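You operate a simulated robot arm through the tools that you are given. There is no shell and no other tool.

Carry out the task below with a simulated robot arm. There is one attempt and no reset: what you move stays moved.

Task
Shut the tunnel down; fan and belt run till it shows 50.
Fine: heat button off first; belt and fan off with one push each, at 50 or less on the display; each button off before its lever on the control box goes off; leave the knob.
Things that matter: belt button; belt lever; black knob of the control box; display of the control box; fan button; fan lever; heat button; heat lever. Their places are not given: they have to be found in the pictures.

It is judged by the outcome, as a careful person would: the job done as asked, and still so three seconds after it is handed in. It fails if anything else is knocked over, pushed out of place, dropped, spilled or broken.

Robot
A 7-joint arm with a fingered hand, fixed in place. Base frame: the origin is on the floor under the middle of its stand, x ahead of it, y to its left, z up. Readings come in mm, degrees, newtons and seconds.
With the tool pointing down near the work surface it reaches from about 180 to 700 mm from the base axis. Its first joint turns from -166.0 to 166.0 degrees. Payload 4 kg.
The tool frame sits at the grasp point between the pads (the TCP): z along the fingers, y along the line on which they close. The tips reach 26 mm beyond it. The gripper opens to 132 mm; its body begins 73 mm behind the TCP. The gripper is a hand of 4 fingers: y runs from the thumb to the fingers, the wrist lies at [0, 0, -239] in the tool frame.
Orientation is that of the tool frame in the base frame, as a unit quaternion [w, x, y, z]. With the fingers straight down and closing along the base's y, the tool's x points along the base's -x, its y along +y and its z along -z.

Tools
- The arm moves only by the tool nudge_tool. Its argument "motion" is a list of rows, each a list of 6 numbers: the shift along the tool's x, y, z in mm, then the turn, a rotation vector about the tool's x, y, z in degrees. In form: [[tx, ty, tz, rx, ry, rz], ...]. A call has 1 to 20 rows; each row shifts and turns the commanded pose from where the row before left it, along the tool's axes as they then stand. Rows are played at 5 a second. More than 50 mm and 8.6 degrees between two rows, and nothing of the call is played. Where a pose cannot be reached the arm comes as near as it can. A force on the tool above 40 N (or 10 N above the force at the start of the call, whichever is more), or a blocked arm, ends the call early, and 0.2 s more pass. In this call time passes only in rows, and 0.2 s behind the last. It gives the time, the measured TCP pose, the force on the tool (base axes), the opening and the grip force at its end, in the units of the frame above (readings bear some noise), with the torque about the TCP (base axes, N m) and any sound that the robot's microphone picked up.
- Cameras (640 x 400 px; columns grow to the right, rows downward): "scene" is fixed at [219.6, -650.4, 1617.2]; the picture's right is [1.00, -0.05, 0.00], its down [-0.02, -0.38, -0.92] and it looks along [0.04, 0.92, -0.38] (base axes); focal length 311 px, centre (320, 200). "wrist" rides on the gripper at [68, 2, -97] in the tool frame; the picture's right is [-0.03, 1.00, 0.00], its down [-0.82, -0.02, -0.58] and it looks along [-0.58, -0.01, 0.82] (tool axes); focal length 270 px, centre (320, 200).
- get_image(camera): a new picture of that camera. It takes no simulated time.
- move_column(by): slides the trunk up (or, below 0, down) by that many mm; the arm rides with it, the base frame stays. It gives what a move gives, with no picture.
- curl_fingers(finger1, finger2, finger3, thumb_bend): sets how far each is bent, from 0 (flat) to 1 (curled in); at 0.3 the hand is open as for a grip, at 0.7 the pads meet at the TCP. One left out holds its place. A second passes; each finger stops where it meets its share of the squeeze, and holds until it gets a number again. It is the only way to open and close the hand. It gives what a move gives, with no picture; readings hold the bend of each and the force on the fingers (four entries, about 0 where the hand has none), thumb and palm.
- measure_at(camera, pixels): for up to 12 pixels [column, row] of the newest picture of that camera ("zoom" is the newest enlarged one), the place [x, y, z] in the base frame of the surface seen there, good to about 3 mm. It takes no simulated time.
- inspect(camera, box): a new picture of the part [left, top, right, bottom] of that camera's present view, enlarged. It takes no simulated time.
- job_done(): hands the job in; it is judged then, once.

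Leave the gripper open and the arm clear of the work at the hand-in unless told otherwise.

The tools are called after "Call:" as a command line: name --pt "numbers of a row" for each row, then --argument value for the rest, lists and objects as JSON in quotes. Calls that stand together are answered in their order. nudge_tool: Moves the arm, as the interface text tells. Its arguments: {"type":"object","properties":{"motion":{"type":"array","items":{"type":"array","items":{"type":"number"}}}},"required":["motion"]} The other tools are called the same way: move_column (by) moves the trunk up or down; curl_fingers (finger1, finger2, finger3, thumb_bend) moves the fingers one by one; get_image (camera) takes a picture; measure_at (camera, pixels) gives the place of the surface under pixels of a picture; inspect (camera, box) takes an enlarged picture of a part of a camera's view; job_done () hands the job in.

At the start:

```text
time: 0.0
eef_pos: [197.0, 364.6, 1277.1]
ee_rot: [0.0, 0.0, 1.0, 0.0]
contact_force: [-0.3, -1.0, 0.7]
ft_torque: [-0.02, -0.02, -0.02]
finger_gap: 131.8
finger_force: 0.0
shape: jaw
bend: [0.3, 0.3, 0.3, 0.3]
finger forces: [0.0, 0.1, 0.1, 0.1, 0.1, 0.0]
trunk travel left (down, up): [-525.0, 65.0]
```

scene: 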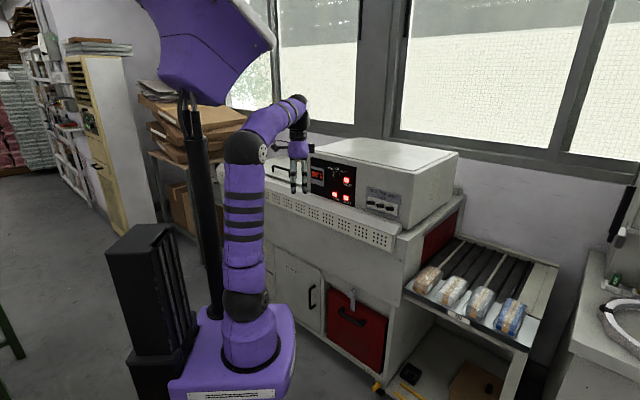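
wrist: 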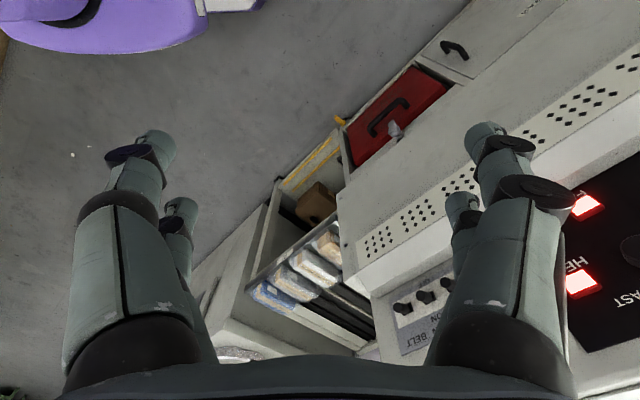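

I see the control panel near (340,180) in the scene picture, with lit red buttons and a small lever box near (382,203). I'll enlarge both regions.

Call:
inspect --camera "scene" --box '[290, 140, 420, 221]'

Call:
get_image --camera "wrist"

```text
4.92 times, centred on (355, 180) of scene
```

zoom: 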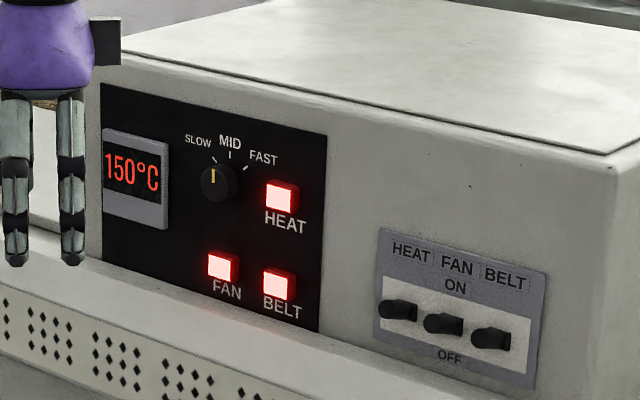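

```text
taken
```

wrist: 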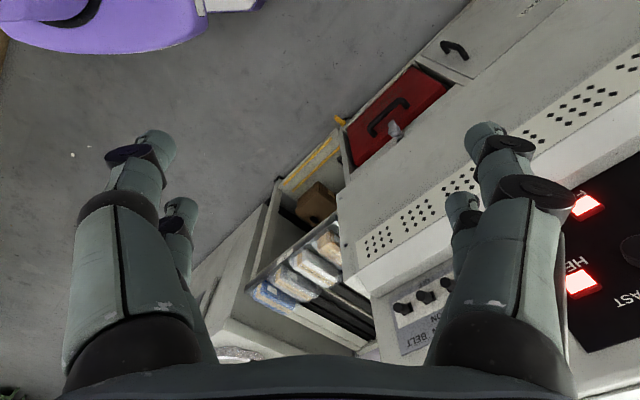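

The display reads 150°C, with HEAT, FAN and BELT lit. The heat button is at zoom (281,197), fan at (222,267), belt at (278,285), the knob at (218,182), and the levers at (400,310), (445,324) and (492,338). I'll measure these places and the panel around them.

Call:
measure_at --camera "zoom" --pixels '[[281, 197], [222, 267], [278, 285], [218, 182], [395, 308], [440, 323], [487, 337], [135, 175], [310, 150], [310, 320], [115, 100], [115, 235]]'

Call:
measure_at --camera "scene" --pixels '[[300, 205], [330, 215], [370, 232], [395, 245], [400, 215], [420, 180], [450, 165], [380, 150], [330, 150], [290, 195]]'

```text
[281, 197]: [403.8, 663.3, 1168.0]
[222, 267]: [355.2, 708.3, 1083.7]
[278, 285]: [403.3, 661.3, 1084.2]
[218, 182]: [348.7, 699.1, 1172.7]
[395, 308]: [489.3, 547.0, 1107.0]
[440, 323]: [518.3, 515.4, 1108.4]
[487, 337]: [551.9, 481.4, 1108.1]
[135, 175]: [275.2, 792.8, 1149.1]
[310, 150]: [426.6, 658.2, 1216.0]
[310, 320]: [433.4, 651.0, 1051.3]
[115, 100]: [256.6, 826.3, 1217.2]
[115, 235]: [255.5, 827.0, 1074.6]
```

```text
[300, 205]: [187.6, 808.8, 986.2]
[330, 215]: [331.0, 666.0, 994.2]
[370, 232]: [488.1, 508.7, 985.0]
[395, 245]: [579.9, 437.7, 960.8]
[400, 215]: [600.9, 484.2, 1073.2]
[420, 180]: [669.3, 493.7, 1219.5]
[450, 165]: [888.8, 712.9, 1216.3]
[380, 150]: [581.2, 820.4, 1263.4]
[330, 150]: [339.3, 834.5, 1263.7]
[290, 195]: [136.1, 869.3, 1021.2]
```

The panel is a vertical plane at 45° (normal about [-0.71,-0.71,0]). The buttons stand out about 12 mm, the knob 25 mm and the levers 34 mm. Before moving, I need to know which finger is which, so I'll curl finger1, finger3 and the thumb and leave finger2 nearly straight, then look.

Call:
curl_fingers --finger1 1.0 --finger2 0.3 --finger3 1.0 --thumb_bend 0.3

Call:
get_image --camera "wrist"

Call:
inspect --camera "scene" --box '[260, 90, 340, 140]'

Call:
inspect --camera "scene" --box '[270, 140, 350, 190]'

```text
time: 1.0
eef_pos: [196.1, 364.8, 1278.3]
ee_rot: [0.0, 0.0, 1.0, 0.0]
contact_force: [-0.3, 0.4, 0.8]
ft_torque: [0.0, 0.01, 0.02]
finger_gap: 56.8
finger_force: 0.1
shape: fingers
bend: [1.0, 0.3, 1.0, 0.3]
finger forces: [0.0, 0.0, 0.1, 0.0, 0.0, 0.0]
trunk travel left (down, up): [-525.0, 65.0]
```

```text
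taken
```

wrist: 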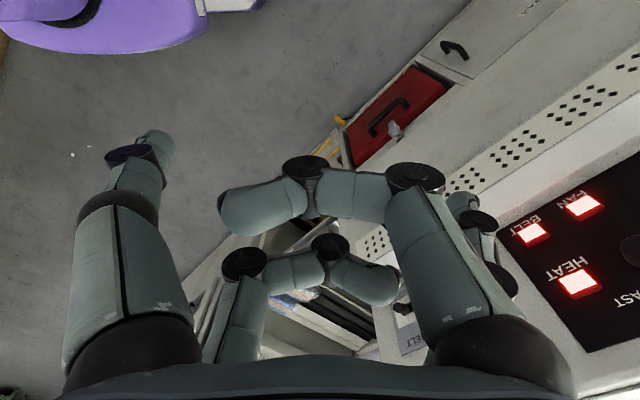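

```text
8.00 times, centred on (300, 115) of scene
```

zoom: 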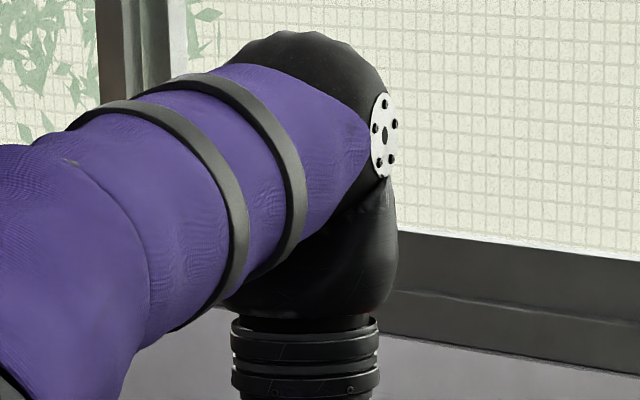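

```text
8.00 times, centred on (310, 165) of scene
```

zoom: 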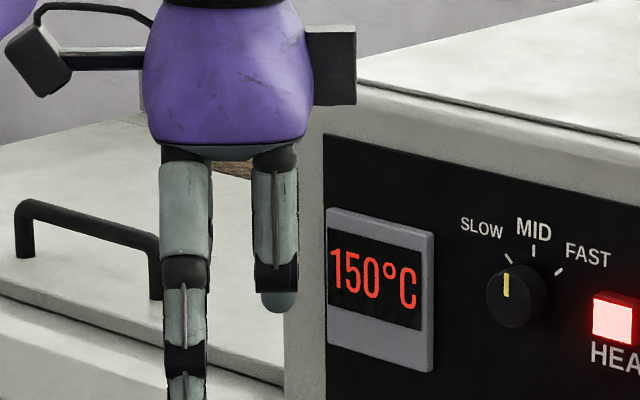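

Four fingers sit as two pairs. The thumb is near-left in the wrist view and finger2 is far-right. To tell finger1 from finger3, I'll straighten finger1 and curl everything else, leaving one finger as the poker.

Call:
curl_fingers --finger1 0.3 --finger2 1.0 --finger3 1.0 --thumb_bend 1.0

Call:
get_image --camera "wrist"

```text
time: 2.0
eef_pos: [197.9, 363.8, 1279.0]
ee_rot: [-0.001, 0.0, 1.0, 0.001]
contact_force: [0.9, 0.1, 0.7]
ft_torque: [0.0, 0.04, -0.02]
finger_gap: 45.5
finger_force: 0.0
shape: fingers
bend: [0.3, 0.87, 1.0, 1.0]
finger forces: [0.0, 0.1, 0.0, 0.0, 0.1, 0.1]
trunk travel left (down, up): [-525.0, 65.0]
```

```text
taken
```

wrist: 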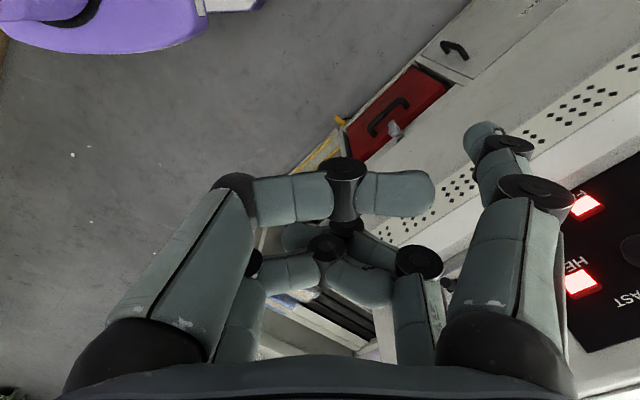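

finger1 is near-right (+x,+y), finger3 is far-left and the thumb is near-left (+x,-y). I'll measure the straight finger's tip at about (478,128) and points on the curled fingers to learn the hand's geometry.

Call:
measure_at --camera "wrist" --pixels '[[480, 126], [472, 140], [490, 128], [484, 160], [505, 160], [490, 190], [340, 165], [410, 190], [345, 225], [415, 265], [235, 185], [270, 200]]'

```text
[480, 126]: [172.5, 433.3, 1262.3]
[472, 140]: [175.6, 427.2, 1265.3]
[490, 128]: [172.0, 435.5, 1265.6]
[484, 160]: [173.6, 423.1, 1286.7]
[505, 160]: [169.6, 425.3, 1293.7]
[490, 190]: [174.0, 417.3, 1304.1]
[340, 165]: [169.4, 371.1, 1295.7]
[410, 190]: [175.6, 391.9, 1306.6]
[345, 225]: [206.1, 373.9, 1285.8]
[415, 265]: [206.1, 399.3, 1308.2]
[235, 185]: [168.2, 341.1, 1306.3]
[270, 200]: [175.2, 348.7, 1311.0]
```

The straight tip sits at about tool (+20, ±67, +22). Curled fingers end about 18 mm behind the TCP, so they'll stay clear of the panel. I'll use the thumb (+x,-y) as the only poker at a bend of 0.45 and curl the others, then measure its tip.

Call:
curl_fingers --finger1 1.0 --finger2 1.0 --finger3 1.0 --thumb_bend 0.42

Call:
get_image --camera "wrist"

```text
time: 3.0
eef_pos: [196.9, 364.0, 1277.6]
ee_rot: [0.0, 0.0, 1.0, 0.001]
contact_force: [0.2, 0.1, 0.6]
ft_torque: [-0.01, -0.01, 0.03]
finger_gap: 48.3
finger_force: 0.0
shape: fingers
bend: [1.0, 0.87, 1.0, 0.42]
finger forces: [0.1, 0.0, 0.0, 0.0, 0.0, 0.0]
trunk travel left (down, up): [-525.0, 65.0]
```

```text
taken
```

wrist: 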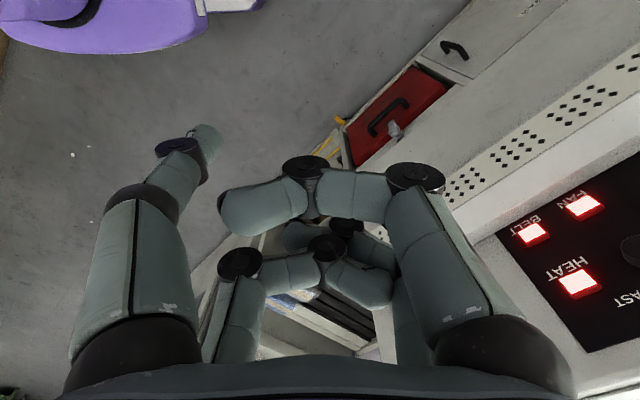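

Call:
measure_at --camera "wrist" --pixels '[[208, 128], [198, 135], [215, 140], [208, 150], [190, 165], [175, 150], [140, 215], [120, 270], [225, 225], [300, 195], [305, 165], [350, 190]]'

```text
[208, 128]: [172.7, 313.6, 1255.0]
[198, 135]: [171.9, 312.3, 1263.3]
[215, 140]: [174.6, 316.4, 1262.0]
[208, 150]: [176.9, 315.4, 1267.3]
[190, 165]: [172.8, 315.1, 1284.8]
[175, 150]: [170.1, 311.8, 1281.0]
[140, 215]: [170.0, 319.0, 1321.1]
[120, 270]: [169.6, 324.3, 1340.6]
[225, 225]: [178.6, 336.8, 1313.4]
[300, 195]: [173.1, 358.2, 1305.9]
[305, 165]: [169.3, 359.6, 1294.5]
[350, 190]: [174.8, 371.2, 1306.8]
```

The thumb tip is at about tool (18.5, -50, +25). Next I'll roll the tool -45° about its z, so that a later tilt points the fingers at the panel with the camera underneath.

Call:
nudge_tool --pt "0 0 0 0 0 -7.5" --pt "0 0 0 0 0 -7.5" --pt "0 0 0 0 0 -7.5" --pt "0 0 0 0 0 -7.5" --pt "0 0 0 0 0 -7.5" --pt "0 0 0 0 0 -7.5" --pt "0 0 0 0 0 0"

```text
time: 4.6
eef_pos: [198.4, 364.6, 1276.8]
ee_rot: [0.0, -0.384, 0.923, -0.001]
contact_force: [-0.5, 0.0, -0.3]
ft_torque: [0.02, 0.01, 0.02]
finger_gap: 48.4
finger_force: 0.0
shape: fingers
bend: [1.0, 0.87, 1.0, 0.42]
finger forces: [0.0, 0.1, 0.1, 0.0, 0.0, 0.0]
trunk travel left (down, up): [-525.0, 65.0]
```

The roll worked. Now I'll tilt -90° about the tool y in 12 steps while advancing about 140 mm towards the panel, still about 200 mm clear of it.

Call:
nudge_tool --pt "-12 0 0 0 -7.5 0" --pt "-11.9 0 1.6 0 -7.5 0" --pt "-11.6 0 3.1 0 -7.5 0" --pt "-11.1 0 4.6 0 -7.5 0" --pt "-10.4 0 6 0 -7.5 0" --pt "-9.5 0 7.3 0 -7.5 0" --pt "-8.5 0 8.5 0 -7.5 0" --pt "-7.3 0 9.5 0 -7.5 0" --pt "-6 0 10.4 0 -7.5 0" --pt "-4.6 0 11.1 0 -7.5 0" --pt "-3.1 0 11.6 0 -7.5 0" --pt "-1.6 0 11.9 0 -7.5 0" --pt "0 0 0 0 0 0"

Call:
get_image --camera "scene"

Call:
get_image --camera "wrist"

```text
time: 6.9
eef_pos: [370.6, 302.2, 1404.6]
ee_rot: [0.63, -0.115, 0.706, 0.303]
contact_force: [-0.4, 1.6, 1.0]
ft_torque: [-0.01, -0.07, -0.12]
finger_gap: 48.5
finger_force: 0.0
shape: fingers
bend: [1.0, 0.88, 1.0, 0.42]
finger forces: [0.0, 0.0, 0.1, 0.1, 0.0, 0.1]
trunk travel left (down, up): [-525.0, 65.0]
stopped in row 11: the arm was blocked; the commanded pose is now the measured one
```

```text
taken
```

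scene: 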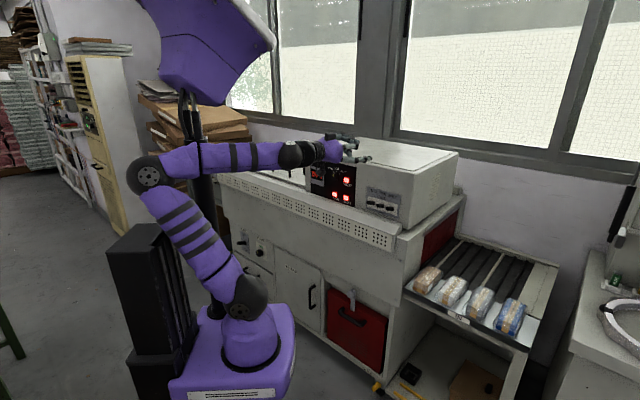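

```text
taken
```

wrist: 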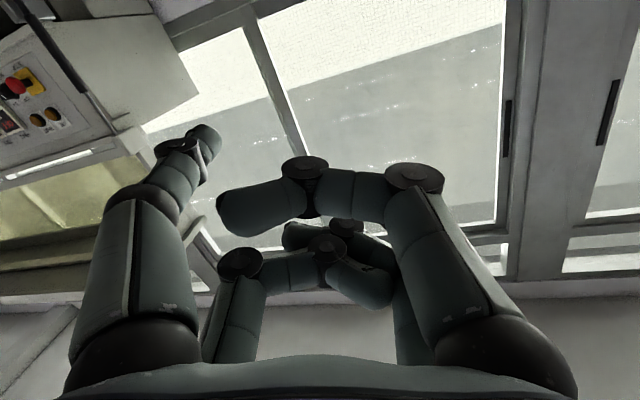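

The arm was blocked near the end of the tilt. The TCP is at (371,302,1405) and the hand is nearly horizontal but yawed. I'll look closer at the arm to see why.

Call:
inspect --camera "scene" --box '[100, 90, 420, 290]'

Call:
measure_at --camera "scene" --pixels '[[150, 178], [165, 200], [200, 250], [240, 290], [200, 155], [290, 155], [198, 110], [212, 300], [150, 240], [190, 330], [265, 370], [130, 235]]'

```text
2.00 times, centred on (260, 190) of scene
```

zoom: 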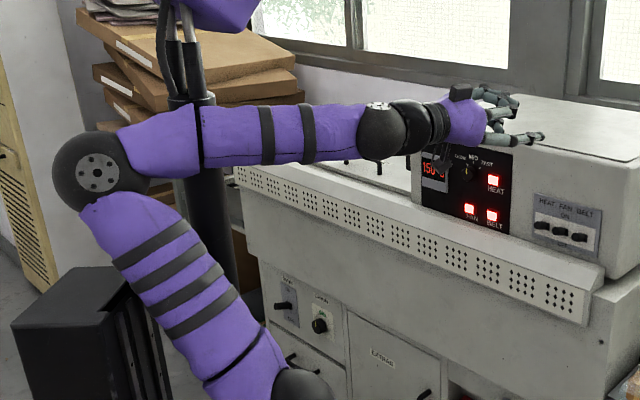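

```text
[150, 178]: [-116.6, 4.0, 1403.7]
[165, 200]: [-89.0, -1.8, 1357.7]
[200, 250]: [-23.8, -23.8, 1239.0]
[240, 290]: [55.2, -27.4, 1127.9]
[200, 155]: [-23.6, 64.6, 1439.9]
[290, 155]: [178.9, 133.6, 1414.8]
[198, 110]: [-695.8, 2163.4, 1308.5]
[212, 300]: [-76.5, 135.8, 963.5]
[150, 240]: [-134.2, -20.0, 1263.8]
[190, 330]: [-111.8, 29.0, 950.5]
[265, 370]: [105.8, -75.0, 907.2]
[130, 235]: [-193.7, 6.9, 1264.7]
```

The hand was commanded too close to the base, so the folded arm ran into its limits near the pole. I'll move the hand forward and left, staying high above the machine, to give the arm room, and then correct the orientation.

Call:
nudge_tool --pt "4.5 16.2 9.6 0 0 0" --pt "4.5 16.2 9.6 0 0 0" --pt "4.5 16.2 9.6 0 0 0" --pt "4.5 16.2 9.6 0 0 0" --pt "4.5 16.2 9.6 0 0 0" --pt "4.5 16.2 9.6 0 0 0" --pt "4.5 16.2 9.6 0 0 0" --pt "4.5 16.2 9.6 0 0 0" --pt "4.5 16.2 9.6 0 0 0" --pt "4.5 16.2 9.6 0 0 0" --pt "0 0 0 0 0 0"

Call:
get_image --camera "scene"

```text
time: 7.8
eef_pos: [402.2, 279.7, 1437.2]
ee_rot: [0.654, -0.035, 0.694, 0.297]
contact_force: [0.2, -0.4, 0.0]
ft_torque: [0.02, -0.02, 0.0]
finger_gap: 48.4
finger_force: 0.0
shape: fingers
bend: [1.0, 0.88, 1.0, 0.42]
finger forces: [0.1, 0.1, 0.1, 0.0, 0.0, 0.1]
trunk travel left (down, up): [-525.0, 65.0]
stopped in row 4: the arm was blocked; the commanded pose is now the measured one
```

```text
taken
```

scene: 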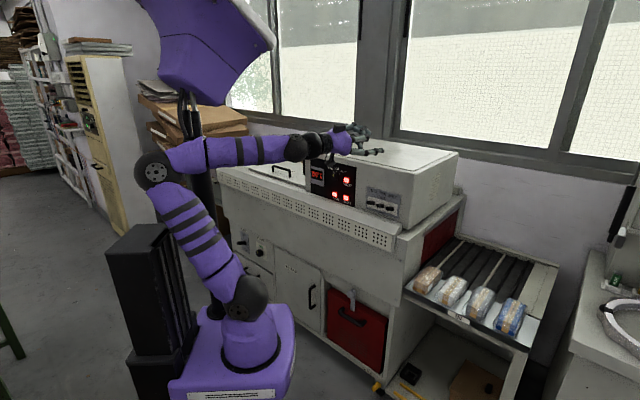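

The forearm is resting against the pole and the move was diverted. I'll push the hand straight forward along its own z, which opens the elbow and brings the forearm off the pole. At z≈1437 it's well above the machine.

Call:
nudge_tool --pt "0 0 15 0 0 0" --pt "0 0 15 0 0 0" --pt "0 0 15 0 0 0" --pt "0 0 15 0 0 0" --pt "0 0 15 0 0 0" --pt "0 0 15 0 0 0" --pt "0 0 15 0 0 0" --pt "0 0 15 0 0 0" --pt "0 0 15 0 0 0" --pt "0 0 15 0 0 0" --pt "0 0 0 0 0 0"

Call:
get_image --camera "scene"

```text
time: 8.9
eef_pos: [403.0, 371.1, 1439.1]
ee_rot: [0.627, -0.092, 0.689, 0.352]
contact_force: [0.0, 0.9, -0.3]
ft_torque: [0.01, 0.01, 0.03]
finger_gap: 48.5
finger_force: 0.0
shape: fingers
bend: [1.0, 0.88, 1.0, 0.42]
finger forces: [0.0, 0.0, 0.1, 0.1, 0.1, 0.0]
trunk travel left (down, up): [-525.0, 65.0]
stopped in row 5: the arm was blocked; the commanded pose is now the measured one
```

```text
taken
```

scene: 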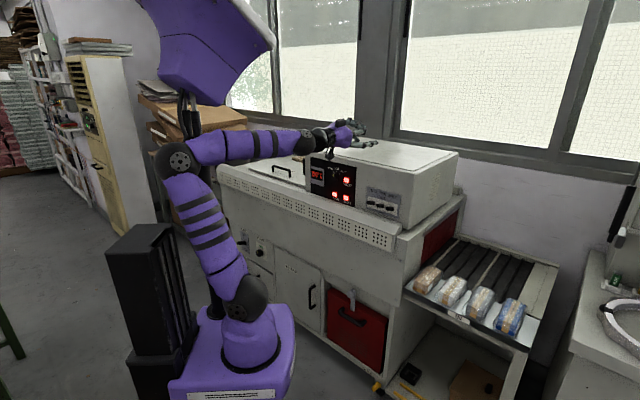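

The arm is making progress: the elbow came forward and the TCP is at (403,371,1439). I'll play a few still rows to see whether it holds its place.

Call:
nudge_tool --pt "0 0 0 0 0 0" --pt "0 0 0 0 0 0" --pt "0 0 0 0 0 0"

Call:
inspect --camera "scene" --box '[100, 90, 420, 290]'

```text
time: 9.7
eef_pos: [403.5, 370.9, 1438.5]
ee_rot: [0.627, -0.092, 0.688, 0.352]
contact_force: [0.2, -0.2, 0.8]
ft_torque: [-0.05, 0.0, 0.0]
finger_gap: 48.5
finger_force: 0.1
shape: fingers
bend: [1.0, 0.88, 1.0, 0.42]
finger forces: [0.0, 0.0, 0.1, 0.0, 0.1, 0.1]
trunk travel left (down, up): [-525.0, 65.0]
```

```text
2.00 times, centred on (260, 190) of scene
```

zoom: 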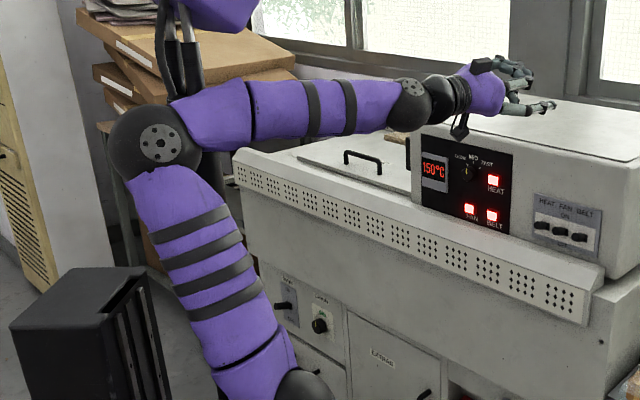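

It holds steady. Next is a short move forward and down (about +60,+60,-80 mm), which should open the arm towards a better posture.

Call:
nudge_tool --pt "8.2 -1.9 8.1 0 0 0" --pt "8.2 -1.9 8.1 0 0 0" --pt "8.2 -1.9 8.1 0 0 0" --pt "8.2 -1.9 8.1 0 0 0" --pt "8.2 -1.9 8.1 0 0 0" --pt "8.2 -1.9 8.1 0 0 0" --pt "8.2 -1.9 8.1 0 0 0" --pt "8.2 -1.9 8.1 0 0 0" --pt "8.2 -1.9 8.1 0 0 0" --pt "8.2 -1.9 8.1 0 0 0" --pt "0 0 0 0 0 0"

Call:
get_image --camera "scene"

```text
time: 10.4
eef_pos: [370.1, 423.9, 1421.2]
ee_rot: [0.591, -0.126, 0.685, 0.406]
contact_force: [0.3, -0.2, 0.0]
ft_torque: [0.01, -0.03, 0.03]
finger_gap: 48.6
finger_force: 0.0
shape: fingers
bend: [1.0, 0.88, 1.0, 0.42]
finger forces: [0.1, 0.1, 0.1, 0.1, 0.0, 0.0]
trunk travel left (down, up): [-525.0, 65.0]
stopped in row 3: the arm was blocked; the commanded pose is now the measured one
```

```text
taken
```

scene: 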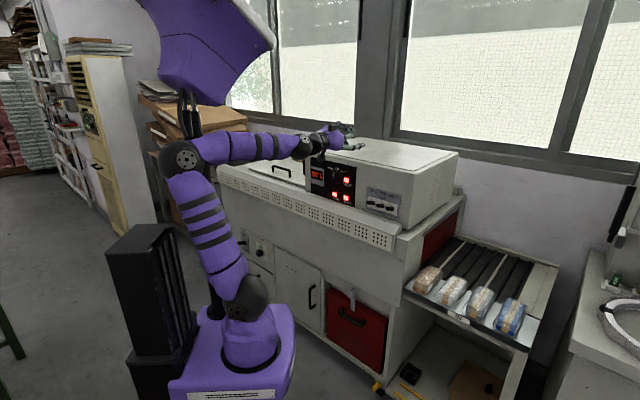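

The pose holds when still, so the stops come from tracking errors with the hand in line with the forearm and twisted out of the arm's plane. I'll line the hand up with the arm's own radial plane (azimuth ~60°, camera straight down) and extend it up and forward, still above the machine.

Call:
nudge_tool --pt "-0.7 9.8 7.4 -1.45 0.48 -2.36" --pt "-1.2 9.4 7.6 -1.45 0.48 -2.36" --pt "-1.6 9.0 7.8 -1.45 0.48 -2.36" --pt "-2.1 8.7 8.0 -1.45 0.48 -2.36" --pt "-2.6 8.3 8.2 -1.45 0.48 -2.36" --pt "-3.0 8.0 8.5 -1.45 0.48 -2.36" --pt "-3.5 7.6 8.7 -1.45 0.48 -2.36" --pt "-4.0 7.2 8.9 -1.45 0.48 -2.36" --pt "-4.4 6.8 9.1 -1.45 0.48 -2.36" --pt "-4.9 6.5 9.3 -1.45 0.48 -2.36" --pt "0 0 0 0 0 0"

Call:
get_image --camera "scene"

```text
time: 12.8
eef_pos: [362.9, 536.4, 1469.6]
ee_rot: [0.612, -0.356, 0.611, 0.354]
contact_force: [0.3, -0.2, 0.4]
ft_torque: [0.0, 0.01, -0.03]
finger_gap: 48.4
finger_force: 0.0
shape: fingers
bend: [1.0, 0.88, 1.0, 0.42]
finger forces: [0.0, 0.1, 0.1, 0.0, 0.1, 0.0]
trunk travel left (down, up): [-525.0, 65.0]
```

```text
taken
```

scene: 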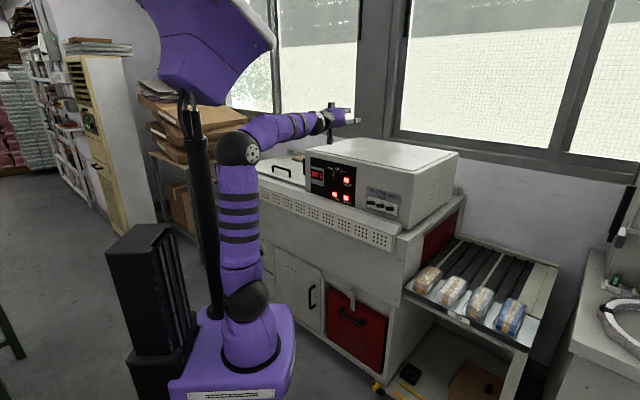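

That pose was reached exactly and the arm is well clear of the pole. I'll lower the trunk 200 mm first, with the fingertips about 90 mm in front of the panel and 30 mm in front of the ledge line, then check.

Call:
move_column --by -200

Call:
get_image --camera "scene"

Call:
get_image --camera "wrist"

```text
time: 15.0
eef_pos: [363.8, 536.9, 1269.4]
ee_rot: [0.612, -0.355, 0.612, 0.354]
contact_force: [-0.5, 0.4, -0.4]
ft_torque: [-0.01, -0.01, 0.03]
finger_gap: 48.9
finger_force: 0.1
shape: fingers
bend: [1.0, 0.88, 1.0, 0.42]
finger forces: [0.0, 0.0, 0.0, 0.0, 0.1, 0.0]
trunk travel left (down, up): [-325.0, 265.0]
```

```text
taken
```

scene: 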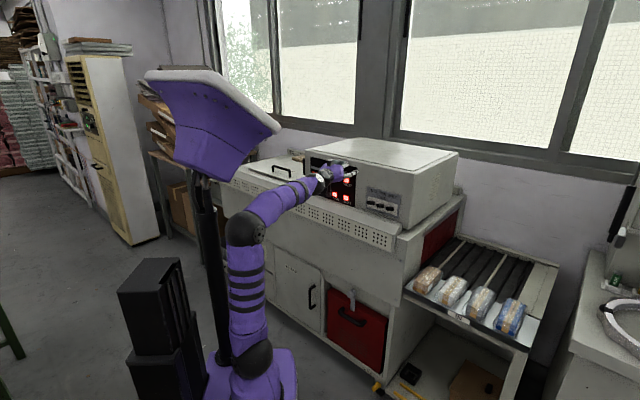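

```text
taken
```

wrist: 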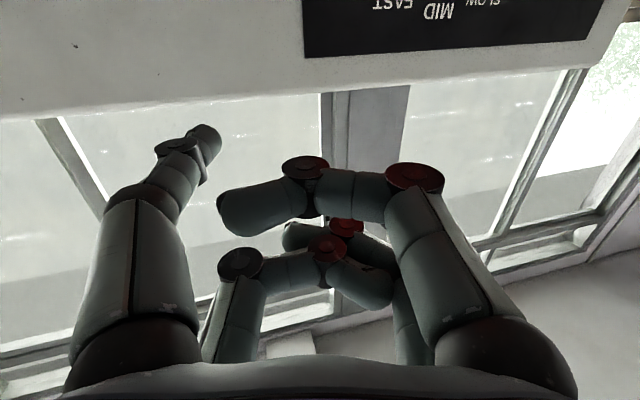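

All clear, and the head moves with the trunk. I'll lower another 130 mm so the thumb tip ends near heat-button height, still in front of the panel.

Call:
move_column --by -130

Call:
get_image --camera "scene"

Call:
get_image --camera "wrist"

```text
time: 16.6
eef_pos: [363.3, 535.9, 1140.5]
ee_rot: [0.612, -0.355, 0.612, 0.353]
contact_force: [0.4, 0.2, -1.1]
ft_torque: [-0.03, 0.01, -0.01]
finger_gap: 48.5
finger_force: 0.1
shape: fingers
bend: [1.0, 0.88, 1.0, 0.42]
finger forces: [0.0, 0.0, 0.0, 0.0, 0.0, 0.0]
trunk travel left (down, up): [-195.0, 395.0]
```

```text
taken
```

scene: 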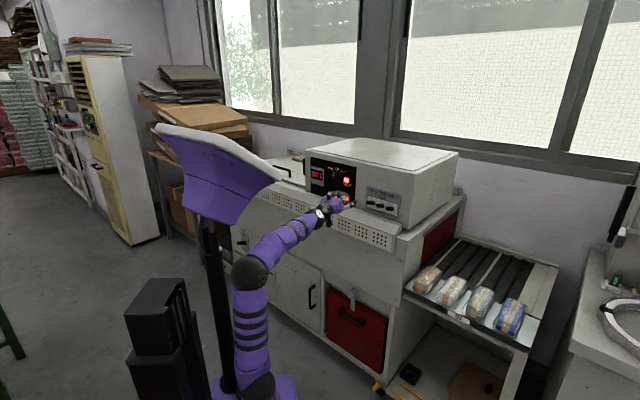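

```text
taken
```

wrist: 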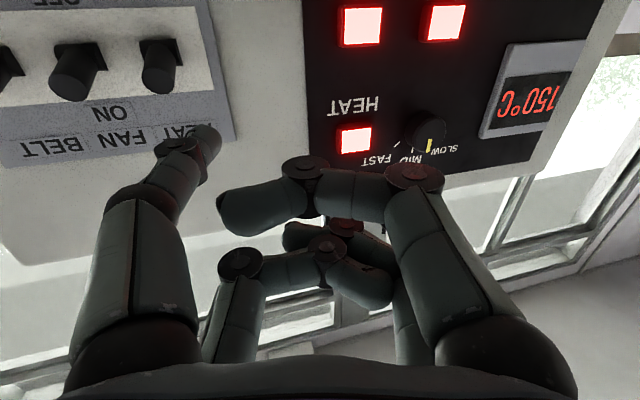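

The wrist view now shows everything upside down: the heat button at (355,140), fan and belt at (444,22) and (362,26), the display at (530,107) and the levers on the left. I'll measure the heat button and my thumb tip in the same picture.

Call:
measure_at --camera "wrist" --pixels '[[355, 140], [345, 132], [366, 148], [444, 22], [362, 26], [208, 128], [215, 138], [160, 82], [75, 85], [428, 130], [300, 100], [160, 55]]'

Call:
inspect --camera "wrist" --box '[0, 0, 260, 162]'

```text
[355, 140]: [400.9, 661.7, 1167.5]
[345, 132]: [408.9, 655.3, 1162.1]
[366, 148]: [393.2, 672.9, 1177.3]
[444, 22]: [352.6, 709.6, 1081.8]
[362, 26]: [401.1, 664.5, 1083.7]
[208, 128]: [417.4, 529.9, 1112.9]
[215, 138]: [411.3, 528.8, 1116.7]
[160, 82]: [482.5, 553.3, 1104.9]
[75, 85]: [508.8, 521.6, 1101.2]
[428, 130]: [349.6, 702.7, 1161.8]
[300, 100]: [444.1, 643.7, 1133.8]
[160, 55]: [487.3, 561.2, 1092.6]
```

```text
2.46 times, centred on (130, 81) of wrist
```

zoom: 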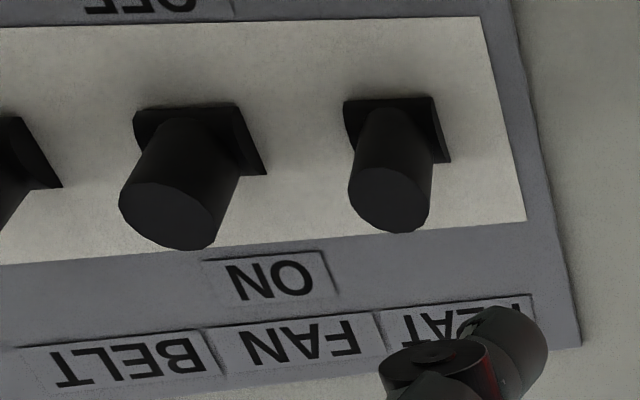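

The levers stick out and tilt towards ON (up). The heat button face centre is about (402.5,662.5,1168) and my thumb tip is at about TCP+(57,-2,-18). I'll turn the hand to azimuth 66° and move so the tip stands about 38 mm in front of the heat button.

Call:
nudge_tool --pt "0 0 0 -3 0 0" --pt "0 0 0 -3 0 0" --pt "-4.6 7.9 6.9 0 0 0" --pt "-4.6 7.9 6.9 0 0 0" --pt "-4.6 7.9 6.9 0 0 0" --pt "-4.6 7.9 6.9 0 0 0" --pt "-4.6 7.9 6.9 0 0 0" --pt "-4.6 7.9 6.9 0 0 0" --pt "-4.6 7.9 6.9 0 0 0" --pt "-4.6 7.9 6.9 0 0 0" --pt "-4.6 7.9 6.9 0 0 0" --pt "-4.6 7.9 6.9 0 0 0" --pt "0 0 0 0 0 0"

Call:
get_image --camera "wrist"

Call:
inspect --camera "scene" --box '[290, 140, 420, 221]'

```text
time: 19.0
eef_pos: [359.3, 556.9, 1242.0]
ee_rot: [0.598, -0.328, 0.587, 0.435]
contact_force: [-0.3, -0.2, 0.0]
ft_torque: [-0.01, 0.0, -0.02]
finger_gap: 48.7
finger_force: 0.1
shape: fingers
bend: [1.0, 0.88, 1.0, 0.42]
finger forces: [0.1, 0.0, 0.1, 0.0, 0.1, 0.1]
trunk travel left (down, up): [-195.0, 395.0]
stopped in row 12: the arm was blocked; the commanded pose is now the measured one
```

```text
taken
```

wrist: 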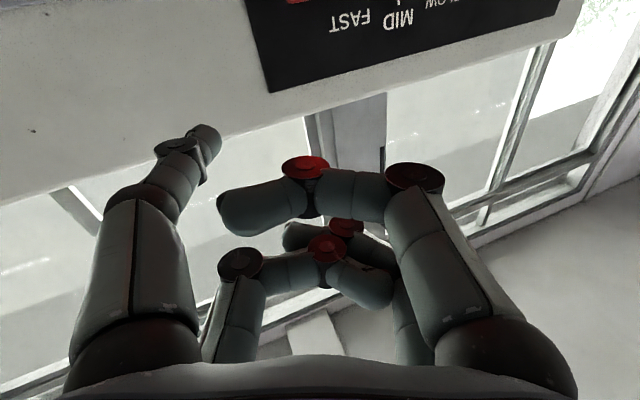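

```text
4.92 times, centred on (355, 180) of scene
```

zoom: 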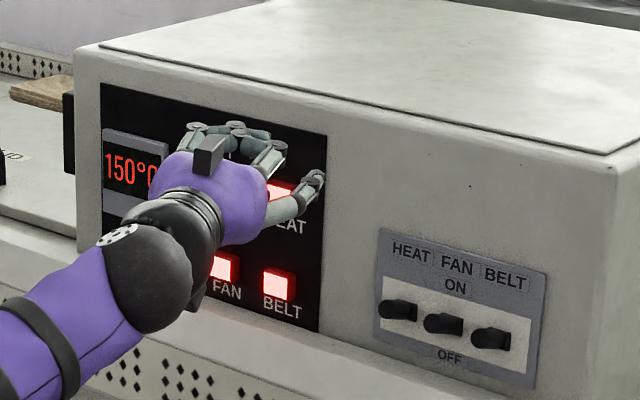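

The arm again deviated when swinging left. The robot's own head or pole may be in the way of the forearm, so I'll look at the overall scene and measure the head and arm.

Call:
get_image --camera "scene"

Call:
inspect --camera "scene" --box '[140, 110, 380, 260]'

Call:
measure_at --camera "scene" --pixels '[[278, 178], [265, 185], [220, 220], [230, 160], [165, 130], [205, 215], [210, 260], [215, 300], [255, 265], [290, 235], [318, 212], [250, 330]]'

```text
taken
```

scene: 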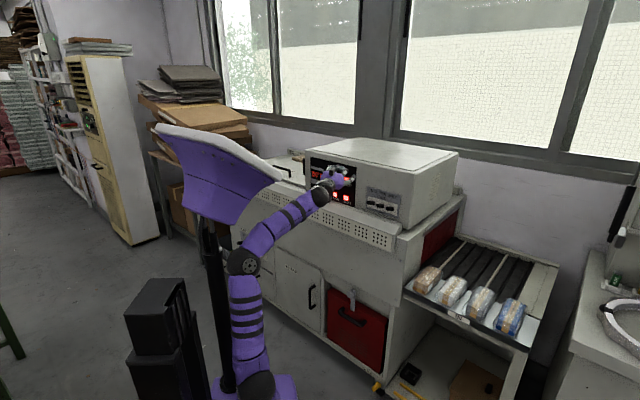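

```text
2.67 times, centred on (260, 185) of scene
```

zoom: 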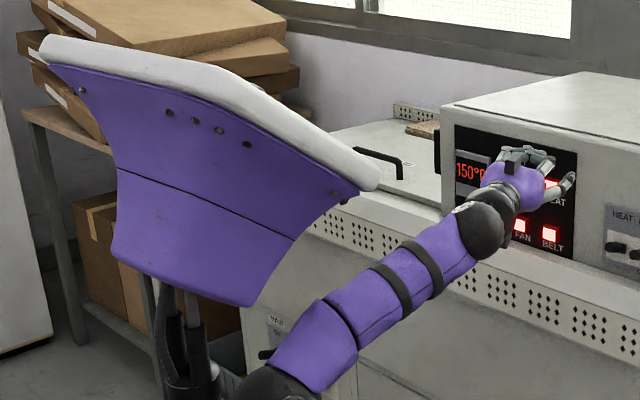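

```text
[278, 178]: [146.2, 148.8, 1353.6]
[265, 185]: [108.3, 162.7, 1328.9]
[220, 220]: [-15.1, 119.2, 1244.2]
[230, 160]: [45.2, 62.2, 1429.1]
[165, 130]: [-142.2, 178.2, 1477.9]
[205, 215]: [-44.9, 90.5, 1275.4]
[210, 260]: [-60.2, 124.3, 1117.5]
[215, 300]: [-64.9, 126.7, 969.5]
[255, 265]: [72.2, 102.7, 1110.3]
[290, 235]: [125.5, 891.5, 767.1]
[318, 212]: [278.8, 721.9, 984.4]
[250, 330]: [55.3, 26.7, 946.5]
```

The forearm is clear of the head, so this looks like a wrist-limit issue rather than contact. I'll go in smaller steps with feedback. First I'll restore the level orientation (azimuth 63°) at about (340,580,1186), still about 60 mm from the panel.

Call:
nudge_tool --pt "7.4 2.6 1.0 0.26 0.66 -0.85" --pt "7.4 2.7 1.1 0.26 0.66 -0.85" --pt "7.3 2.8 1.1 0.26 0.66 -0.85" --pt "7.3 2.9 1.2 0.26 0.66 -0.85" --pt "7.2 3.0 1.3 0.26 0.66 -0.85" --pt "7.1 3.2 1.4 0.26 0.66 -0.85" --pt "7.0 3.3 1.5 0.26 0.66 -0.85" --pt "7.0 3.4 1.5 0.26 0.66 -0.85" --pt "0 0 0 0 0 0"

Call:
get_image --camera "scene"

```text
time: 20.7
eef_pos: [405.0, 500.9, 1243.8]
ee_rot: [0.613, -0.296, 0.604, 0.414]
contact_force: [-0.1, -0.2, 0.1]
ft_torque: [0.01, 0.0, 0.01]
finger_gap: 48.7
finger_force: 0.0
shape: fingers
bend: [1.0, 0.88, 1.0, 0.42]
finger forces: [0.0, 0.0, 0.1, 0.0, 0.1, 0.1]
trunk travel left (down, up): [-195.0, 395.0]
stopped in row 8: the arm was blocked; the commanded pose is now the measured one
```

```text
taken
```

scene: 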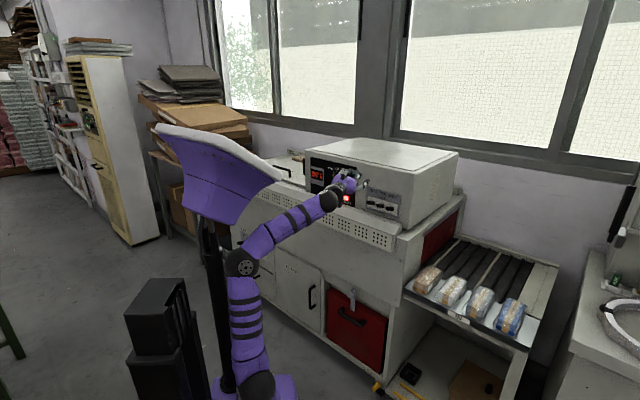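

Every failed pose shows the same roll error: it can't turn further in the negative sense about the tool z, so the last joint is at its limit with the camera underneath. I'll roll the hand the other way (+82° about z), so the camera is on the left and the thumb is the lowest finger, and then level it. There's free space here.

Call:
nudge_tool --pt "0 0 0 0 0 8.2" --pt "0 0 0 0 0 8.2" --pt "0 0 0 0 0 8.2" --pt "0 0 0 0 0 8.2" --pt "0 0 0 0 0 8.2" --pt "0 0 0 0 0 8.2" --pt "0 0 0 0 0 8.2" --pt "0 0 0 0 0 8.2" --pt "0 0 0 0 0 8.2" --pt "0 0 0 0 0 8.2" --pt "0 0 0 5.5 0 0" --pt "0 0 0 0 0 0"

Call:
get_image --camera "scene"

Call:
get_image --camera "wrist"

```text
time: 23.3
eef_pos: [399.2, 507.1, 1241.5]
ee_rot: [0.18, 0.178, 0.686, 0.682]
contact_force: [0.0, -0.9, 0.6]
ft_torque: [-0.01, 0.0, 0.02]
finger_gap: 48.4
finger_force: 0.2
shape: fingers
bend: [1.0, 0.88, 1.0, 0.42]
finger forces: [0.1, 0.0, 0.1, 0.2, 0.0, 0.0]
trunk travel left (down, up): [-195.0, 395.0]
```

```text
taken
```

scene: 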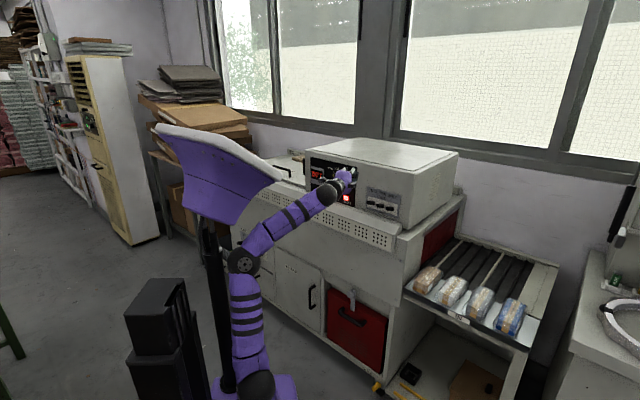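

```text
taken
```

wrist: 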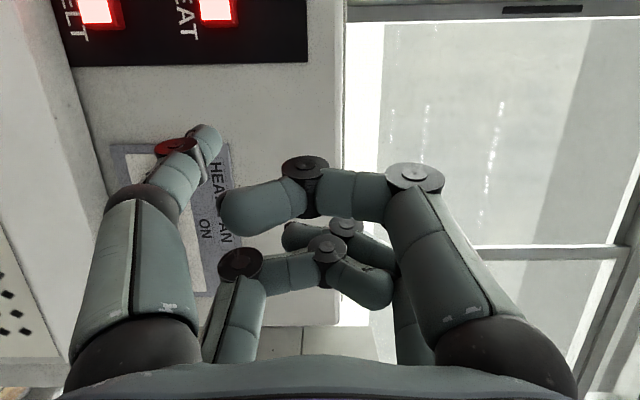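

That worked exactly: level hand at azimuth 60.7°, tool y up, thumb lowest. I'll measure the thumb tip at (208,128) in this picture to confirm its offset from the TCP.

Call:
measure_at --camera "wrist" --pixels '[[208, 128], [198, 135], [215, 140], [205, 160], [190, 165], [220, 10], [100, 12], [150, 100], [300, 120], [20, 300], [5, 200]]'

Call:
inspect --camera "scene" --box '[290, 140, 420, 221]'

```text
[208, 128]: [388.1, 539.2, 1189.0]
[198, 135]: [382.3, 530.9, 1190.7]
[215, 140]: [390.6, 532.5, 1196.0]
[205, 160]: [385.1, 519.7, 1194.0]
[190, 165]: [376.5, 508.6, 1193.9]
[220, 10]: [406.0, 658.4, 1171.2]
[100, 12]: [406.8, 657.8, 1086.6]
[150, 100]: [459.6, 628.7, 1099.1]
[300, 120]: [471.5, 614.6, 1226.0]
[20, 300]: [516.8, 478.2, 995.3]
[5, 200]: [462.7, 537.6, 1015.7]
```

```text
4.92 times, centred on (355, 180) of scene
```

zoom: 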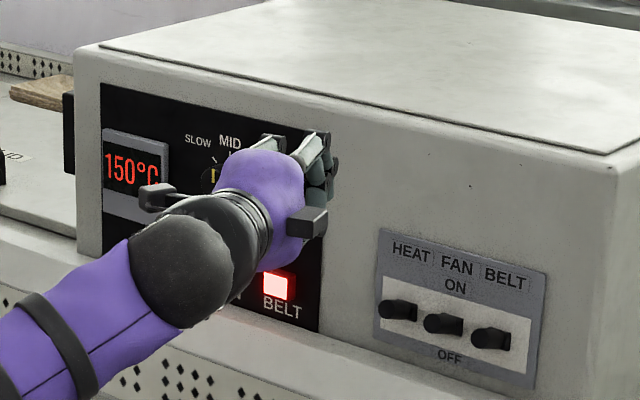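

Offset confirmed: the tip is about TCP+(-3,+33,-51). I'll move so the tip stands about 35 mm in front of the heat button.

Call:
nudge_tool --pt "8.1 -2.9 9.2 0 0 0" --pt "8.1 -2.9 9.2 0 0 0" --pt "8.1 -2.9 9.2 0 0 0" --pt "8.1 -2.9 9.2 0 0 0" --pt "8.1 -2.9 9.2 0 0 0" --pt "8.1 -2.9 9.2 0 0 0" --pt "8.1 -2.9 9.2 0 0 0" --pt "8.1 -2.9 9.2 0 0 0" --pt "0 0 0 0 0 0"

Call:
get_image --camera "wrist"

Call:
get_image --camera "scene"

```text
time: 25.3
eef_pos: [381.2, 600.4, 1216.8]
ee_rot: [0.18, 0.177, 0.686, 0.683]
contact_force: [-0.3, 1.0, 0.2]
ft_torque: [0.03, -0.01, 0.01]
finger_gap: 48.7
finger_force: 0.1
shape: fingers
bend: [1.0, 0.88, 1.0, 0.42]
finger forces: [0.0, 0.0, 0.0, 0.0, 0.0, 0.1]
trunk travel left (down, up): [-195.0, 395.0]
```

```text
taken
```

wrist: 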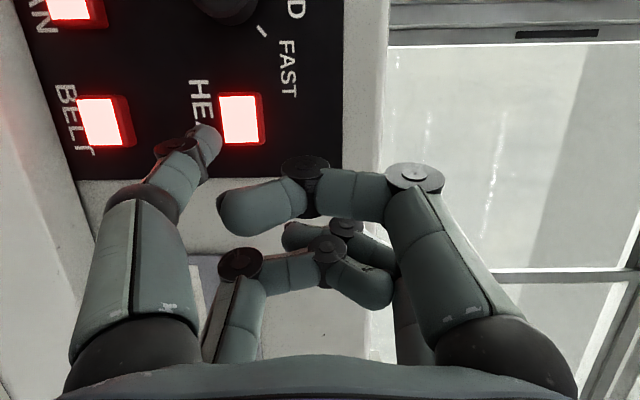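

```text
taken
```

scene: 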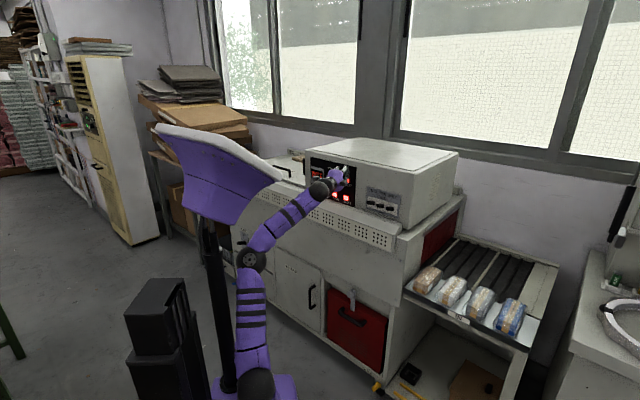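

The tip is about 38 mm in front of the heat button and about 6 mm to the right of its centre. I'll close in to about 9 mm from the face, shifting left 6 mm, and look again.

Call:
nudge_tool --pt "-0.45 0.4 7.15 0 0 0" --pt "-0.45 0.4 7.15 0 0 0" --pt "-0.45 0.4 7.15 0 0 0" --pt "-0.45 0.4 7.15 0 0 0" --pt "0 0 0 0 0 0"

Call:
get_image --camera "wrist"

Call:
inspect --camera "scene" --box '[300, 145, 380, 195]'

```text
time: 26.5
eef_pos: [396.8, 625.9, 1219.1]
ee_rot: [0.181, 0.177, 0.685, 0.683]
contact_force: [-0.1, 0.4, -0.3]
ft_torque: [0.01, 0.02, 0.01]
finger_gap: 48.6
finger_force: 0.0
shape: fingers
bend: [1.0, 0.88, 1.0, 0.42]
finger forces: [0.0, 0.1, 0.1, 0.1, 0.1, 0.0]
trunk travel left (down, up): [-195.0, 395.0]
```

```text
taken
```

wrist: 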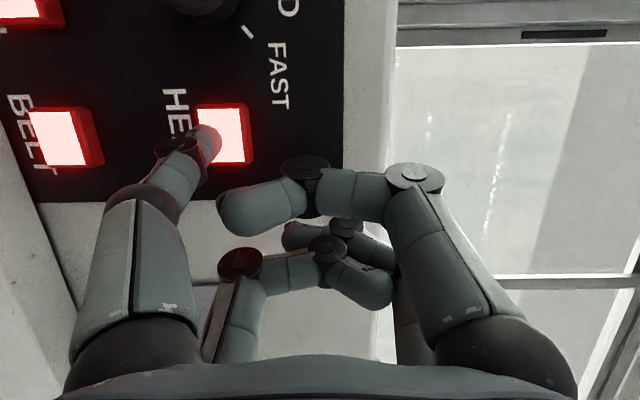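

```text
8.00 times, centred on (340, 170) of scene
```

zoom: 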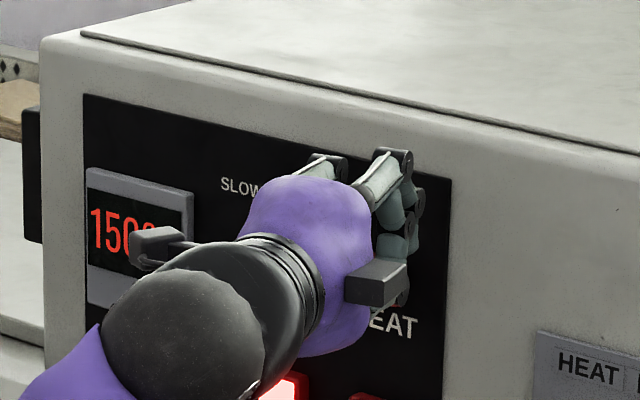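

The tip is about 8 mm in front of the heat button and centred on it. I'll press along the panel normal in 2 mm steps, watching force and sound.

Call:
nudge_tool --pt "-0.54 0 1.93 0 0 0" --pt "-0.54 0 1.93 0 0 0" --pt "-0.54 0 1.93 0 0 0" --pt "-0.54 0 1.93 0 0 0" --pt "-0.54 0 1.93 0 0 0" --pt "-0.54 0 1.93 0 0 0"

Call:
get_image --camera "wrist"

```text
time: 27.9
eef_pos: [404.8, 633.0, 1220.9]
ee_rot: [0.181, 0.177, 0.685, 0.684]
contact_force: [-3.4, -5.0, -0.3]
ft_torque: [-0.28, 0.24, 0.15]
finger_gap: 49.2
finger_force: 3.4
shape: fingers
bend: [1.0, 0.88, 1.0, 0.42]
finger forces: [0.1, 0.0, 0.1, 0.1, 6.3, 0.1]
trunk travel left (down, up): [-195.0, 395.0]
heard: click
```

```text
taken
```

wrist: 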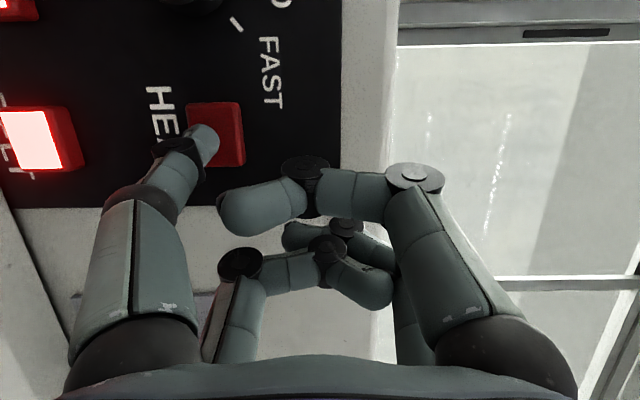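

I heard a click and the heat button light is off, at about 6 N. I'll retract straight back along the normal by 30 mm and check.

Call:
nudge_tool --pt "1.35 0 -4.8 0 0 0" --pt "2.0 0 -7.2 0 0 0" --pt "2.7 0 -9.6 0 0 0" --pt "2.7 0 -9.6 0 0 0" --pt "0 0 0 0 0 0"

Call:
get_image --camera "wrist"

Call:
inspect --camera "scene" --box '[290, 140, 420, 221]'

```text
time: 29.1
eef_pos: [381.2, 610.1, 1219.4]
ee_rot: [0.18, 0.178, 0.686, 0.682]
contact_force: [-0.3, -0.3, 0.0]
ft_torque: [-0.03, -0.02, 0.02]
finger_gap: 48.9
finger_force: 0.0
shape: fingers
bend: [1.0, 0.88, 1.0, 0.42]
finger forces: [0.1, 0.0, 0.1, 0.0, 0.0, 0.0]
trunk travel left (down, up): [-195.0, 395.0]
```

```text
taken
```

wrist: 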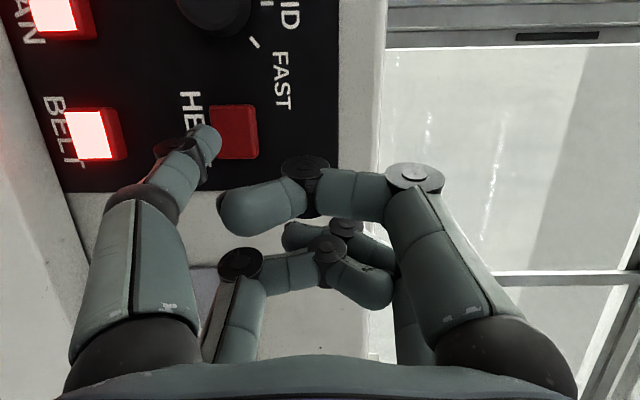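

```text
4.92 times, centred on (355, 180) of scene
```

zoom: 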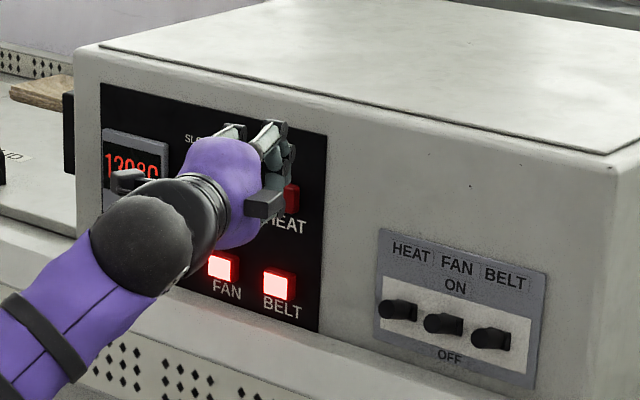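

Heat is off and the display is falling (about 139). The heat lever can go off now, since its button is off. I'll measure the levers and their plate in this zoom picture to plan the downward push.

Call:
measure_at --camera "zoom" --pixels '[[384, 309], [392, 300], [400, 310], [410, 308], [416, 312], [398, 320], [400, 290], [400, 332], [432, 322], [445, 316], [460, 328], [425, 345]]'

Call:
inspect --camera "scene" --box '[362, 185, 404, 211]'

```text
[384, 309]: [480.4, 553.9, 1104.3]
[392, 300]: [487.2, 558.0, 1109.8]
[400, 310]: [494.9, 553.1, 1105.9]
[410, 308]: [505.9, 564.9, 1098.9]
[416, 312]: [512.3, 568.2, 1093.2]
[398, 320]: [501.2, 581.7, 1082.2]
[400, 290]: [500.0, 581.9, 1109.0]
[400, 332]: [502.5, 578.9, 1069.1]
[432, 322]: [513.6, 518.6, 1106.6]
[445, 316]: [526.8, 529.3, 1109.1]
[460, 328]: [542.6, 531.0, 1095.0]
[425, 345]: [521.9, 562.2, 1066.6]
```

```text
15.24 times, centred on (383, 198) of scene
```

zoom: 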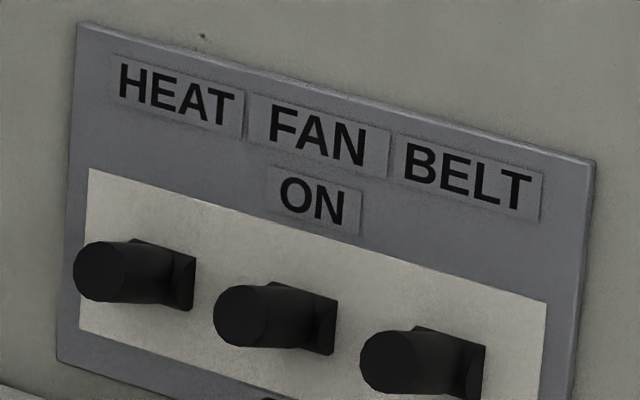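

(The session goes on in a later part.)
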